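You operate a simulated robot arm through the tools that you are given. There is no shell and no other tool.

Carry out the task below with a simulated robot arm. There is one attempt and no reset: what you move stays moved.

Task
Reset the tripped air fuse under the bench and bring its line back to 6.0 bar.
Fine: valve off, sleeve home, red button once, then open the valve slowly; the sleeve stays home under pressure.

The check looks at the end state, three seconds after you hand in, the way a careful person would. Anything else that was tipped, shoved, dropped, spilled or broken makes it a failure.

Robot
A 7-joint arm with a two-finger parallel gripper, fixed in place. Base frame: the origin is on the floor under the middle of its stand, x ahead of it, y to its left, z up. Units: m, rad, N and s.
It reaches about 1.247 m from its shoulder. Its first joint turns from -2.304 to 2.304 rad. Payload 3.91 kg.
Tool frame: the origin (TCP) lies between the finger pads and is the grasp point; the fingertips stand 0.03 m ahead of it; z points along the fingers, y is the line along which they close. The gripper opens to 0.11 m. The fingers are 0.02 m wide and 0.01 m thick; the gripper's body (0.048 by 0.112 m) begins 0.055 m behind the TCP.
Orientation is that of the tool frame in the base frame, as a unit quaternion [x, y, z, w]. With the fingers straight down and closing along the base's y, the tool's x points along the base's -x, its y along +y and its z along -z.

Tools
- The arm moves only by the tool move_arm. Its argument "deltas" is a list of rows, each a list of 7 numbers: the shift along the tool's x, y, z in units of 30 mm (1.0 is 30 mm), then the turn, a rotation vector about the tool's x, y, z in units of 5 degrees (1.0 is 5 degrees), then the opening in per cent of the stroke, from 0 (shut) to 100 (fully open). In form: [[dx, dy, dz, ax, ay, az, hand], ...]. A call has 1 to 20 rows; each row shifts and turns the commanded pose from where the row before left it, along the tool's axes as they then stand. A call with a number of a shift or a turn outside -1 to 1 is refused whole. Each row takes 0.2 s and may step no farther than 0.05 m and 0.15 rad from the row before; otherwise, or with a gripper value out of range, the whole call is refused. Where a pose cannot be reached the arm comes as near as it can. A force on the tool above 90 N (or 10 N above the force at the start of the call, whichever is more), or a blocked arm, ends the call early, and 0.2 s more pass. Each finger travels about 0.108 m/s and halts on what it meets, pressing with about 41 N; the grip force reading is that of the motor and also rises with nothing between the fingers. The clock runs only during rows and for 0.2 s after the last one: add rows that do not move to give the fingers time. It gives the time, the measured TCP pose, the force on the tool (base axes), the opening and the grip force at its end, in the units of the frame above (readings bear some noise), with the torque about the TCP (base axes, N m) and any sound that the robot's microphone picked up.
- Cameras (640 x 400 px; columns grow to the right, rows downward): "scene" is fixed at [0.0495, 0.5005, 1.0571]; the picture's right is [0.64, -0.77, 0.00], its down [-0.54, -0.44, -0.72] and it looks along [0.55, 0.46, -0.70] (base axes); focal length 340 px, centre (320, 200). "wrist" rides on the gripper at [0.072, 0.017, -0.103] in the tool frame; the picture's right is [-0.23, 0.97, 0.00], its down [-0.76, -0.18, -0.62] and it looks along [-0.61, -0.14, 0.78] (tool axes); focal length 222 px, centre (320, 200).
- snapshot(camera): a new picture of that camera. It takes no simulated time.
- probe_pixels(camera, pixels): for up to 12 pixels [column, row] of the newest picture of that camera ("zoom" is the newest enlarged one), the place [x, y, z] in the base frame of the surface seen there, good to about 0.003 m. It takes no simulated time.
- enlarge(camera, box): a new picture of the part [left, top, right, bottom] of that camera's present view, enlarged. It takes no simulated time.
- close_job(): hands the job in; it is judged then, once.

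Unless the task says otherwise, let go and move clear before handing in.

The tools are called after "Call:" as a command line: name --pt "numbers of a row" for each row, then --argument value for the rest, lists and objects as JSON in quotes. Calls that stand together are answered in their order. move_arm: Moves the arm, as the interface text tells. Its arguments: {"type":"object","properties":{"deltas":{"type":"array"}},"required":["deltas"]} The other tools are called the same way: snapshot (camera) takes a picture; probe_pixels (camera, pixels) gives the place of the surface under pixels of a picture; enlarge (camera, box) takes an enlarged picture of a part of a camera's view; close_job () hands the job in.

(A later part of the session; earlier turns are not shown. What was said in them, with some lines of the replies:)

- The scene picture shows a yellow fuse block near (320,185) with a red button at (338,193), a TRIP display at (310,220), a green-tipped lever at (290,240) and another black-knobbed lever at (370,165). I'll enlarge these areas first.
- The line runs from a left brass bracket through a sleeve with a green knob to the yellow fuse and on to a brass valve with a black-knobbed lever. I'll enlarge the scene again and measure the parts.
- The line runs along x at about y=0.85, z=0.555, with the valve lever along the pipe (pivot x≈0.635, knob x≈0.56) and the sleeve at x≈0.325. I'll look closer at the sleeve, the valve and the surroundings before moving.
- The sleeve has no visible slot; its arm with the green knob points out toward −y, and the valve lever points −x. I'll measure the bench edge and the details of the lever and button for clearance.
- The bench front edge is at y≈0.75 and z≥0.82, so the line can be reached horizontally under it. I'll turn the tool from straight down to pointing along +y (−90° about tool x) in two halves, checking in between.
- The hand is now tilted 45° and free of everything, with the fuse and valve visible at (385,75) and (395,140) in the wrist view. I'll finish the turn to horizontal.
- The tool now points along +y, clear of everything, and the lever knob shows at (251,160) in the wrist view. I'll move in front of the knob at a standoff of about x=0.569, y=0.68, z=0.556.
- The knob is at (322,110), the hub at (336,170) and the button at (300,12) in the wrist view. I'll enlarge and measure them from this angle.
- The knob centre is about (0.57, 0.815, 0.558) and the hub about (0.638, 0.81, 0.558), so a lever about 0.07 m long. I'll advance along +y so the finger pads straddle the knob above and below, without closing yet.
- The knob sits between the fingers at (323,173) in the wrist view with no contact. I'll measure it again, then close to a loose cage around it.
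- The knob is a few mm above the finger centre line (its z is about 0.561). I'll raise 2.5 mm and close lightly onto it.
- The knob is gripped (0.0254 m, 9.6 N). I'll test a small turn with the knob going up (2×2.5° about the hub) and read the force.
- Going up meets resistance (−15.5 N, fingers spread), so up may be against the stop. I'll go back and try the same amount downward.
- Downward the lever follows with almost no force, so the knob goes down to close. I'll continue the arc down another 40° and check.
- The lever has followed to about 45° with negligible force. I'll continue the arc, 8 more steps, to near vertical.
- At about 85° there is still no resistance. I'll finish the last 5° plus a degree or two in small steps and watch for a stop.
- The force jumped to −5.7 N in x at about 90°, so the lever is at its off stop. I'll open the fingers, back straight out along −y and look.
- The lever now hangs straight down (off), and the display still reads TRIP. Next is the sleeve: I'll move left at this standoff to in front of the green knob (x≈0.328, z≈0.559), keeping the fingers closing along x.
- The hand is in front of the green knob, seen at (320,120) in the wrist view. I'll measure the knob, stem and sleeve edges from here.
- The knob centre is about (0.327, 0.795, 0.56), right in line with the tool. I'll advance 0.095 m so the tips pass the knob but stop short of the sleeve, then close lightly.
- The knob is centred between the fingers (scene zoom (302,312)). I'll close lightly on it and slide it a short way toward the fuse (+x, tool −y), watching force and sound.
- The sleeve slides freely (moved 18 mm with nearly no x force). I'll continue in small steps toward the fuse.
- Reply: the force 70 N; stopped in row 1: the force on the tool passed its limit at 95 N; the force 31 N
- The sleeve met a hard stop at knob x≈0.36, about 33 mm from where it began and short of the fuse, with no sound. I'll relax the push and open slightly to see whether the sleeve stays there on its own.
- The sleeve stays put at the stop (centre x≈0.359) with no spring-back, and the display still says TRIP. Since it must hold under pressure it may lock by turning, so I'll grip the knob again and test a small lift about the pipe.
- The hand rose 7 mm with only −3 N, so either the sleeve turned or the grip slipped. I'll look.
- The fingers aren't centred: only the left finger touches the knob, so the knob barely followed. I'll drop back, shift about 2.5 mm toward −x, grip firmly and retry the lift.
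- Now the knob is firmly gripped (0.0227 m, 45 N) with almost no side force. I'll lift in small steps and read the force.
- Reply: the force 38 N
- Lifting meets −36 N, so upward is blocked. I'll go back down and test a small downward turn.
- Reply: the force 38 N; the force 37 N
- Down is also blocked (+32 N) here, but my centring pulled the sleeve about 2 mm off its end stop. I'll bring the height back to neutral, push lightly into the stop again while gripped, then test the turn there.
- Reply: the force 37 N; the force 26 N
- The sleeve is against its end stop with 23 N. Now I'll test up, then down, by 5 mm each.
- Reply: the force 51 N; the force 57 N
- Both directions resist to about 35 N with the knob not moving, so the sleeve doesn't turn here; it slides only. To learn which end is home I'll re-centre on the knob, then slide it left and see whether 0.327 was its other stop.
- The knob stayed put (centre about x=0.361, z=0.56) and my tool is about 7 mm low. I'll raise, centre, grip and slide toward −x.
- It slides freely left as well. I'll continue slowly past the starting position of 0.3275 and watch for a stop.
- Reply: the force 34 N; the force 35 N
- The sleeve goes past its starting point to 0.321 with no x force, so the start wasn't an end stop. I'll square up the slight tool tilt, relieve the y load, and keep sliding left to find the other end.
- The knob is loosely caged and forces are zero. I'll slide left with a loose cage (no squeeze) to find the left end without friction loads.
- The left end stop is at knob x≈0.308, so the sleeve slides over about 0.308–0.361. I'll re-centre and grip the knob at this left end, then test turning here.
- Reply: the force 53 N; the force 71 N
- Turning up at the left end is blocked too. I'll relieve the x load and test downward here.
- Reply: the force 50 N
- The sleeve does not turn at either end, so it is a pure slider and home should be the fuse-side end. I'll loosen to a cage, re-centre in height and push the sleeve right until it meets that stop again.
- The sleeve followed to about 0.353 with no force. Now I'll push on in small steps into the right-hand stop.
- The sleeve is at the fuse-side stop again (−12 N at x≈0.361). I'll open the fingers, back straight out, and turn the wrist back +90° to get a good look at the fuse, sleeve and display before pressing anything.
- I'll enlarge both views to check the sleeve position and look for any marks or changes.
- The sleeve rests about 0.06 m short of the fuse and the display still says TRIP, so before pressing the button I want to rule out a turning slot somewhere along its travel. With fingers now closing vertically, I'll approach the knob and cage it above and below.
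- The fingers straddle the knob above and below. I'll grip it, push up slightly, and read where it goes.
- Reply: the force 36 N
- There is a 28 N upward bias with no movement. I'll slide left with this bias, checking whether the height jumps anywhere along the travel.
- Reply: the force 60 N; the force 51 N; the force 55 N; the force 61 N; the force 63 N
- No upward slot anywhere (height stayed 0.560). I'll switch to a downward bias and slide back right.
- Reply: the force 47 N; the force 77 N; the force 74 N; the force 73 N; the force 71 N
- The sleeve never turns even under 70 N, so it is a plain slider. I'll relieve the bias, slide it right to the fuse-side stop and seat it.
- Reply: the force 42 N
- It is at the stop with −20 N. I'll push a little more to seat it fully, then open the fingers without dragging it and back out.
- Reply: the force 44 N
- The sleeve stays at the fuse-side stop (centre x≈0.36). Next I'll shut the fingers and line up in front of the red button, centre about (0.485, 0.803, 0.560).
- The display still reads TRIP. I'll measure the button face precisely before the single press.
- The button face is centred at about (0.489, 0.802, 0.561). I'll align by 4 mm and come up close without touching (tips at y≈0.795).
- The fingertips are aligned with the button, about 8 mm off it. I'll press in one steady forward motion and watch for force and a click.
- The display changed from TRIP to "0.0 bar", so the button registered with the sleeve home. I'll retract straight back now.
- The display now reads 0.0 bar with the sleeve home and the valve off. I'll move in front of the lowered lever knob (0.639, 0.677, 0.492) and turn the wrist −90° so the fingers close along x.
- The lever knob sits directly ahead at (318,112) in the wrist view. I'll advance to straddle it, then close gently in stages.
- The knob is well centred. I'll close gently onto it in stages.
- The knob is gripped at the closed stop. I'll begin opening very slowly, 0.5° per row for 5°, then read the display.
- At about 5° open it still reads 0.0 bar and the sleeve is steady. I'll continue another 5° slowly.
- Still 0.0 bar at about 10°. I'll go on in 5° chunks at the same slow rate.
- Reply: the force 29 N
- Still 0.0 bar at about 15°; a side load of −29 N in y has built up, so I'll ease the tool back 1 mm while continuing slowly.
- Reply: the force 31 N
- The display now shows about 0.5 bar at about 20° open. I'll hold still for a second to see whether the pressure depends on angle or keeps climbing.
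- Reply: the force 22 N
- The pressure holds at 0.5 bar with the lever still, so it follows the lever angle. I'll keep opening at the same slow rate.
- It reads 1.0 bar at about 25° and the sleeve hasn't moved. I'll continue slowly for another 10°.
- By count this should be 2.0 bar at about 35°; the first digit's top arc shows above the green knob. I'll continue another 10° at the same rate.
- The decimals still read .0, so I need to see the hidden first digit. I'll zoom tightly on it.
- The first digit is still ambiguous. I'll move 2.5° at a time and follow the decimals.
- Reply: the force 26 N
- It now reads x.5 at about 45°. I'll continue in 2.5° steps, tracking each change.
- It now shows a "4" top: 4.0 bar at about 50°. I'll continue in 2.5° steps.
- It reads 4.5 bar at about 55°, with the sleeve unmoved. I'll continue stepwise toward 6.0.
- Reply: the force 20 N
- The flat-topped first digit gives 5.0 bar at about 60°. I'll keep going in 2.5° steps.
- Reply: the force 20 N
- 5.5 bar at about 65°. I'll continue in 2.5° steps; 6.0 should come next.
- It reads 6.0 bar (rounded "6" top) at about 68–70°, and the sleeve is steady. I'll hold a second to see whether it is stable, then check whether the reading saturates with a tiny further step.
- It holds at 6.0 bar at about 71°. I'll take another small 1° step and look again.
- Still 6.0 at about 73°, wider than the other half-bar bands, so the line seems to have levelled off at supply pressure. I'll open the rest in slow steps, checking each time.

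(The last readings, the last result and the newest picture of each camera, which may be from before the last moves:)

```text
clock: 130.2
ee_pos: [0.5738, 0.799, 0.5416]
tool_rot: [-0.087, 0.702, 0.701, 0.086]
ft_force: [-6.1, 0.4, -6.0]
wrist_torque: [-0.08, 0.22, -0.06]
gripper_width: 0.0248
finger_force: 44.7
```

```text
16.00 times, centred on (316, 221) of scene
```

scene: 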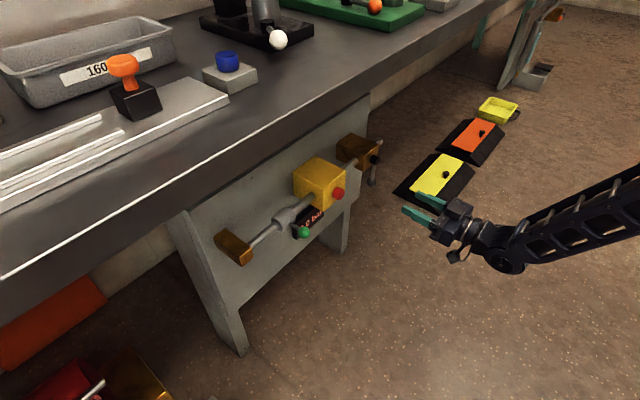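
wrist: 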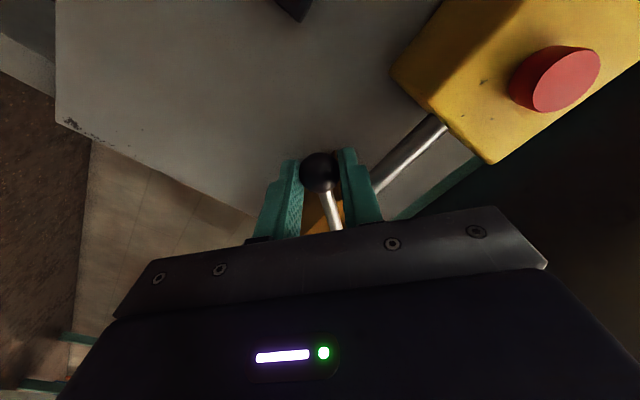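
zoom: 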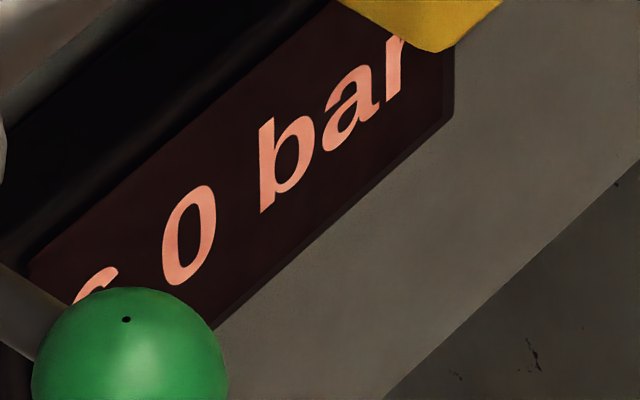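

It stays at 6.0 bar at about 76°, so it has saturated. I'll continue slowly to full open, 5° at a time.

Call:
move_arm --pt "-0.0001 0.0204 0 0 0 0.1 21" --pt "-0.0001 0.0204 0 0 0 0.1 21" --pt "-0.0001 0.0204 0 0 0 0.1 21" --pt "-0.0001 0.0204 0 0 0 0.1 21" --pt "-0.0001 0.0204 0 0 0 0.1 21" --pt "-0.0001 0.0204 0 0 0 0.1 21" --pt "-0.0001 0.0204 0 0 0 0.1 21" --pt "-0.0001 0.0204 0 0 0 0.1 21" --pt "-0.0001 0.0204 0 0 0 0.1 21" --pt "-0.0001 0.0204 0 0 0 0.1 21"

Call:
enlarge --camera "scene" --box '[300, 210, 332, 232]'

Call:
move_arm --pt "-0.0001 0.0204 0 0 0 0.1 21" --pt "-0.0001 0.0204 0 0 0 0.1 21" --pt "-0.0001 0.0204 0 0 0 0.1 21" --pt "-0.0001 0.0204 0 0 0 0.1 21" --pt "-0.0001 0.0204 0 0 0 0.1 21" --pt "-0.0001 0.0204 0 0 0 0.1 21" --pt "-0.0001 0.0204 0 0 0 0.1 21" --pt "-0.0001 0.0204 0 0 0 0.1 21" --pt "-0.0001 0.0204 0 0 0 0.1 21" --pt "-0.0001 0.0204 0 0 0 0.1 21"

Call:
enlarge --camera "scene" --box '[300, 210, 332, 232]'

Call:
enlarge --camera "scene" --box '[225, 130, 400, 270]'

```text
clock: 132.4
ee_pos: [0.5724, 0.7992, 0.5485]
tool_rot: [-0.057, 0.705, 0.705, 0.055]
ft_force: [-15.8, -11.7, -1.7]
wrist_torque: [-0.03, -0.09, 0.28]
gripper_width: 0.0248
finger_force: 45.1
```

```text
16.00 times, centred on (316, 221) of scene
```

zoom: 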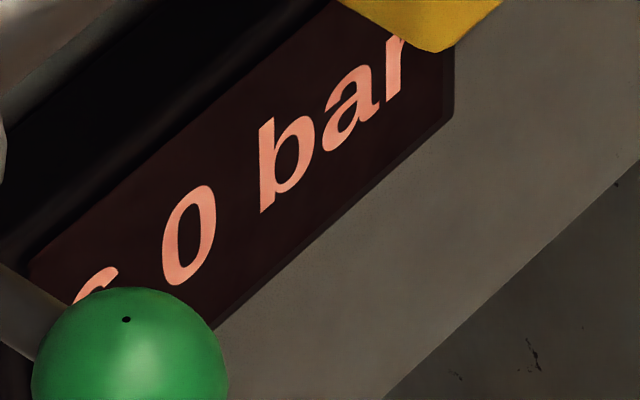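

```text
clock: 134.6
ee_pos: [0.5715, 0.7984, 0.5532]
tool_rot: [-0.025, 0.707, 0.706, 0.024]
ft_force: [-17.7, 6.3, -5.3]
wrist_torque: [-0.13, 0.21, 0.4]
gripper_width: 0.0246
finger_force: 44.3
```

```text
16.00 times, centred on (316, 221) of scene
```

zoom: 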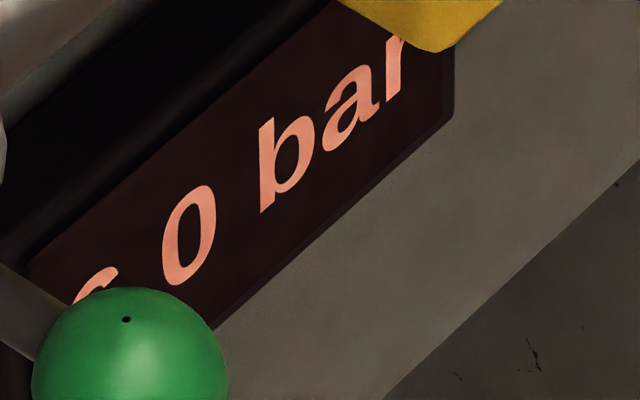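

```text
2.86 times, centred on (312, 200) of scene
```

zoom: 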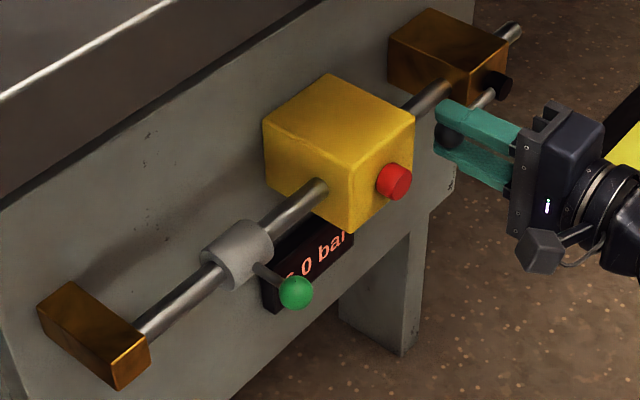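

It is at 6.0 bar near 86°, with a slight −18 N radial pull. I'll ease 1.5 mm toward the hub and finish the last few degrees.

Call:
move_arm --pt "-0.025 0.0204 0 0 0 0.1 21" --pt "-0.025 0.0204 0 0 0 0.1 21" --pt "-0.0001 0.0204 0 0 0 0.1 21" --pt "-0.0001 0.0204 0 0 0 0.1 21" --pt "-0.0001 0.0204 0 0 0 0.1 21" --pt "-0.0001 0.0204 0 0 0 0.1 21" --pt "-0.0001 0.0204 0 0 0 0.1 21" --pt "0 0 0 0 0 0 21"

Call:
snapshot --camera "wrist"

Call:
enlarge --camera "scene" --box '[300, 210, 332, 232]'

```text
clock: 136.4
ee_pos: [0.5726, 0.7996, 0.5582]
tool_rot: [-0.004, 0.708, 0.706, 0.003]
ft_force: [-33.9, 0.0, -2.1]
wrist_torque: [-0.05, -0.01, 0.6]
gripper_width: 0.0251
finger_force: 46.3
```

```text
taken
```

wrist: 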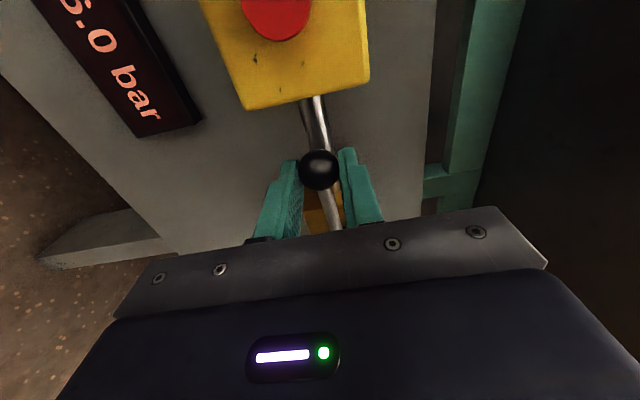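

```text
16.00 times, centred on (316, 221) of scene
```

zoom: 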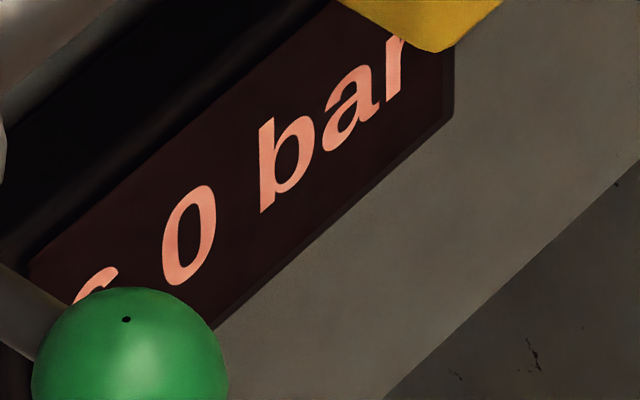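

The wrist view now shows "6.0 bar" at (95,60), and the lever lies along the pipe. The −34 N shows I'm pushing toward the hub, so I'll back that off, nudge the lever up the last 2 mm, then open the fingers gently.

Call:
move_arm --pt "0.05 0.02 0 0 0 0 21" --pt "0.05 0.02 0 0 0 0 21" --pt "0 0.02 0 0 0 0 21" --pt "0 0.02 0 0 0 0 21" --pt "0 0 0 0 0 0 21"

Call:
enlarge --camera "scene" --box '[300, 210, 332, 232]'

```text
clock: 137.6
ee_pos: [0.5727, 0.7986, 0.561]
tool_rot: [-0.002, 0.708, 0.706, 0.004]
ft_force: [12.5, 9.7, -14.7]
wrist_torque: [-0.28, 0.08, -0.62]
gripper_width: 0.0246
finger_force: 45.4
```

```text
16.00 times, centred on (316, 221) of scene
```

zoom: 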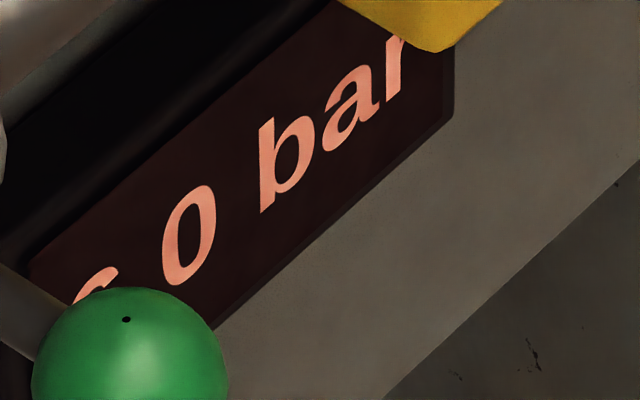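

The lever is at its open stop (z≈0.561, −15 N) and the line reads 6.0 bar. I'll open the fingers and back straight out.

Call:
move_arm --pt "0 0 0 0 0 0 40" --pt "0 0 0 0 0 0 55" --pt "0 0 0 0 0 0 55" --pt "0 0 0 0 0 0 55" --pt "0 0 -0.4 0 0 0 55" --pt "0 0 -0.8 0 0 0 55" --pt "0 0 -0.8 0 0 0 55" --pt "0 0 -0.8 0 0 0 55" --pt "0 0 -0.8 0 0 0 55" --pt "0 0 -0.8 0 0 0 55" --pt "0 0 0 0 0 0 55"

Call:
snapshot --camera "wrist"

Call:
snapshot --camera "scene"

Call:
enlarge --camera "scene" --box '[225, 130, 400, 270]'

```text
clock: 140.0
ee_pos: [0.5687, 0.6674, 0.5615]
tool_rot: [-0.004, 0.708, 0.706, 0.003]
ft_force: [-0.1, 0.4, 0.1]
wrist_torque: [0.01, 0.01, -0.01]
gripper_width: 0.0604
finger_force: 0.0
```

```text
taken
```

wrist: 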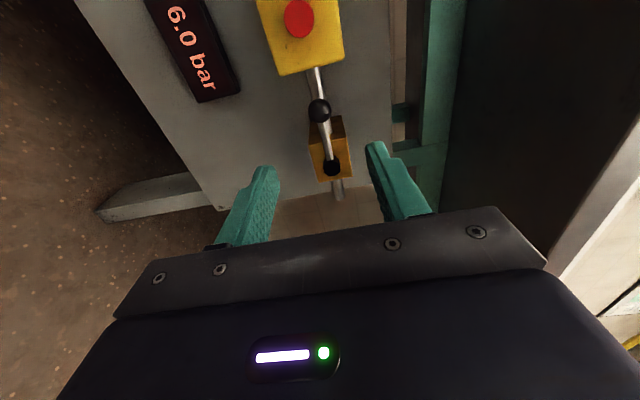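

```text
taken
```

scene: 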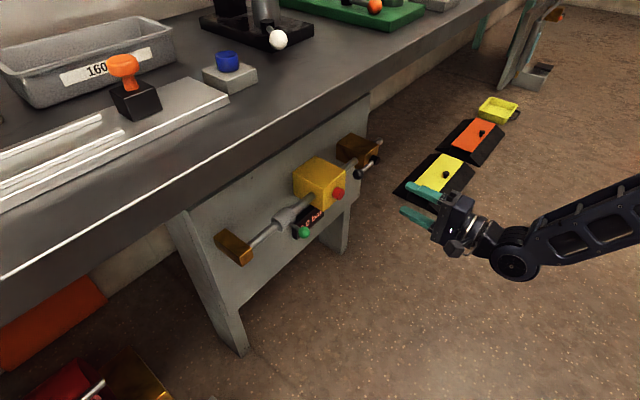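

```text
2.86 times, centred on (312, 200) of scene
```

zoom: 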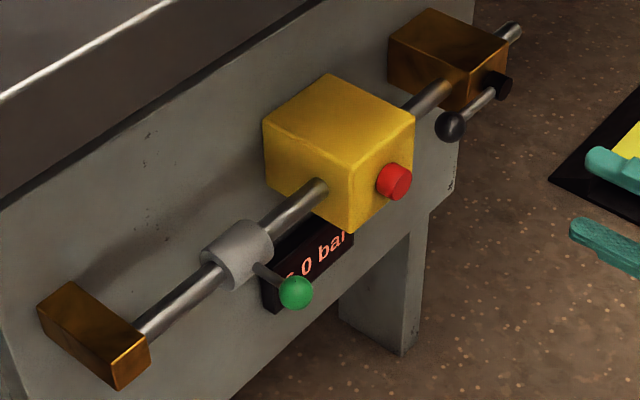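

The wrist view clearly reads "6.0 bar" (190,50), the lever is along the pipe and the sleeve hasn't moved. I'll back off farther and wait a few seconds to confirm it holds.

Call:
move_arm --pt "0 0 -0.8 0 0 0 55" --pt "0 0 -0.8 0 0 0 55" --pt "0 0 -0.8 0 0 0 55" --pt "0 0 -0.8 0 0 0 55" --pt "0 0 0 0 0 0 55" --pt "0 0 0 0 0 0 55" --pt "0 0 0 0 0 0 55" --pt "0 0 0 0 0 0 55" --pt "0 0 0 0 0 0 55" --pt "0 0 0 0 0 0 55" --pt "0 0 0 0 0 0 55" --pt "0 0 0 0 0 0 55" --pt "0 0 0 0 0 0 55" --pt "0 0 0 0 0 0 55" --pt "0 0 0 0 0 0 55" --pt "0 0 0 0 0 0 55" --pt "0 0 0 0 0 0 55" --pt "0 0 0 0 0 0 55" --pt "0 0 0 0 0 0 55" --pt "0 0 0 0 0 0 55"

Call:
snapshot --camera "wrist"

Call:
enlarge --camera "scene" --box '[225, 130, 400, 270]'

Call:
probe_pixels --camera "zoom" --pixels '[[295, 292], [240, 245], [450, 127]]'

```text
clock: 144.2
ee_pos: [0.5707, 0.5733, 0.562]
tool_rot: [-0.003, 0.708, 0.706, 0.002]
ft_force: [-0.1, 0.1, 0.8]
wrist_torque: [0.02, 0.01, 0.01]
gripper_width: 0.0603
finger_force: 0.1
```

```text
taken
```

wrist: 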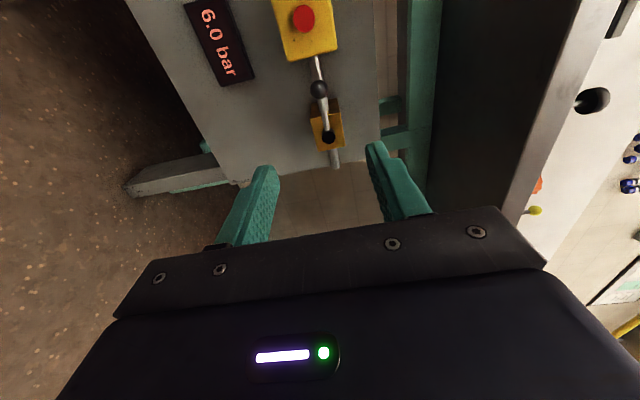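

```text
2.86 times, centred on (312, 200) of scene
```

zoom: 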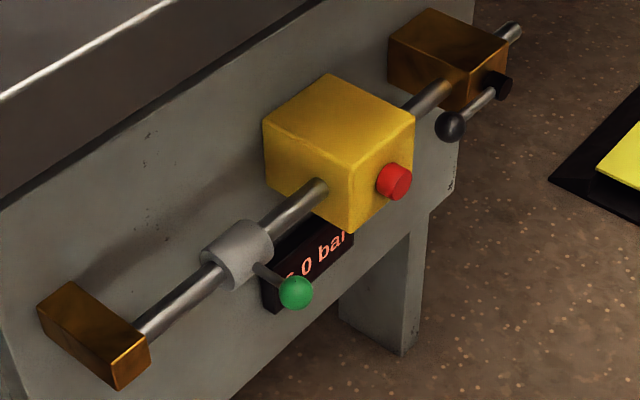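

```text
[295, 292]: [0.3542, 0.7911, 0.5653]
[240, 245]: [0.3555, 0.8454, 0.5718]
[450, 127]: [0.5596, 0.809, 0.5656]
```

After more than four seconds clear of the line, the display still reads 6.0 bar (wrist (220,45)). The sleeve is still at its fuse-side stop, the lever is at full open, and nothing else in view was disturbed. I'm handing in.

Call:
close_job

```text
The job is handed in.
```

The air fuse is reset and its line is back at 6.0 bar. The display held that reading for more than four seconds after I let go and moved clear, and then I handed in.

1. **Valve off:** I turned the lever down to its closed stop.
2. **Sleeve home:** I slid the sleeve toward the fuse until it met its stop. This is about 6 cm short of the fuse body. The sleeve slides between two stops and does not turn. I took the fuse-side stop as home; nothing marks it.
3. **Red button:** I pressed it once, and the display went from TRIP to 0.0 bar.
4. **Valve open:** I opened it slowly, at about 2.5° per second or less. The pressure rose steadily, levelled off at 6.0 bar about three quarters of the way, and stayed there to full open.

The sleeve did not move under pressure. While working out how it moves, I slid it to both stops and pushed its knob up and down with up to about 75 N. That was before the reset, and I saw no damage. Nothing else in view was disturbed.
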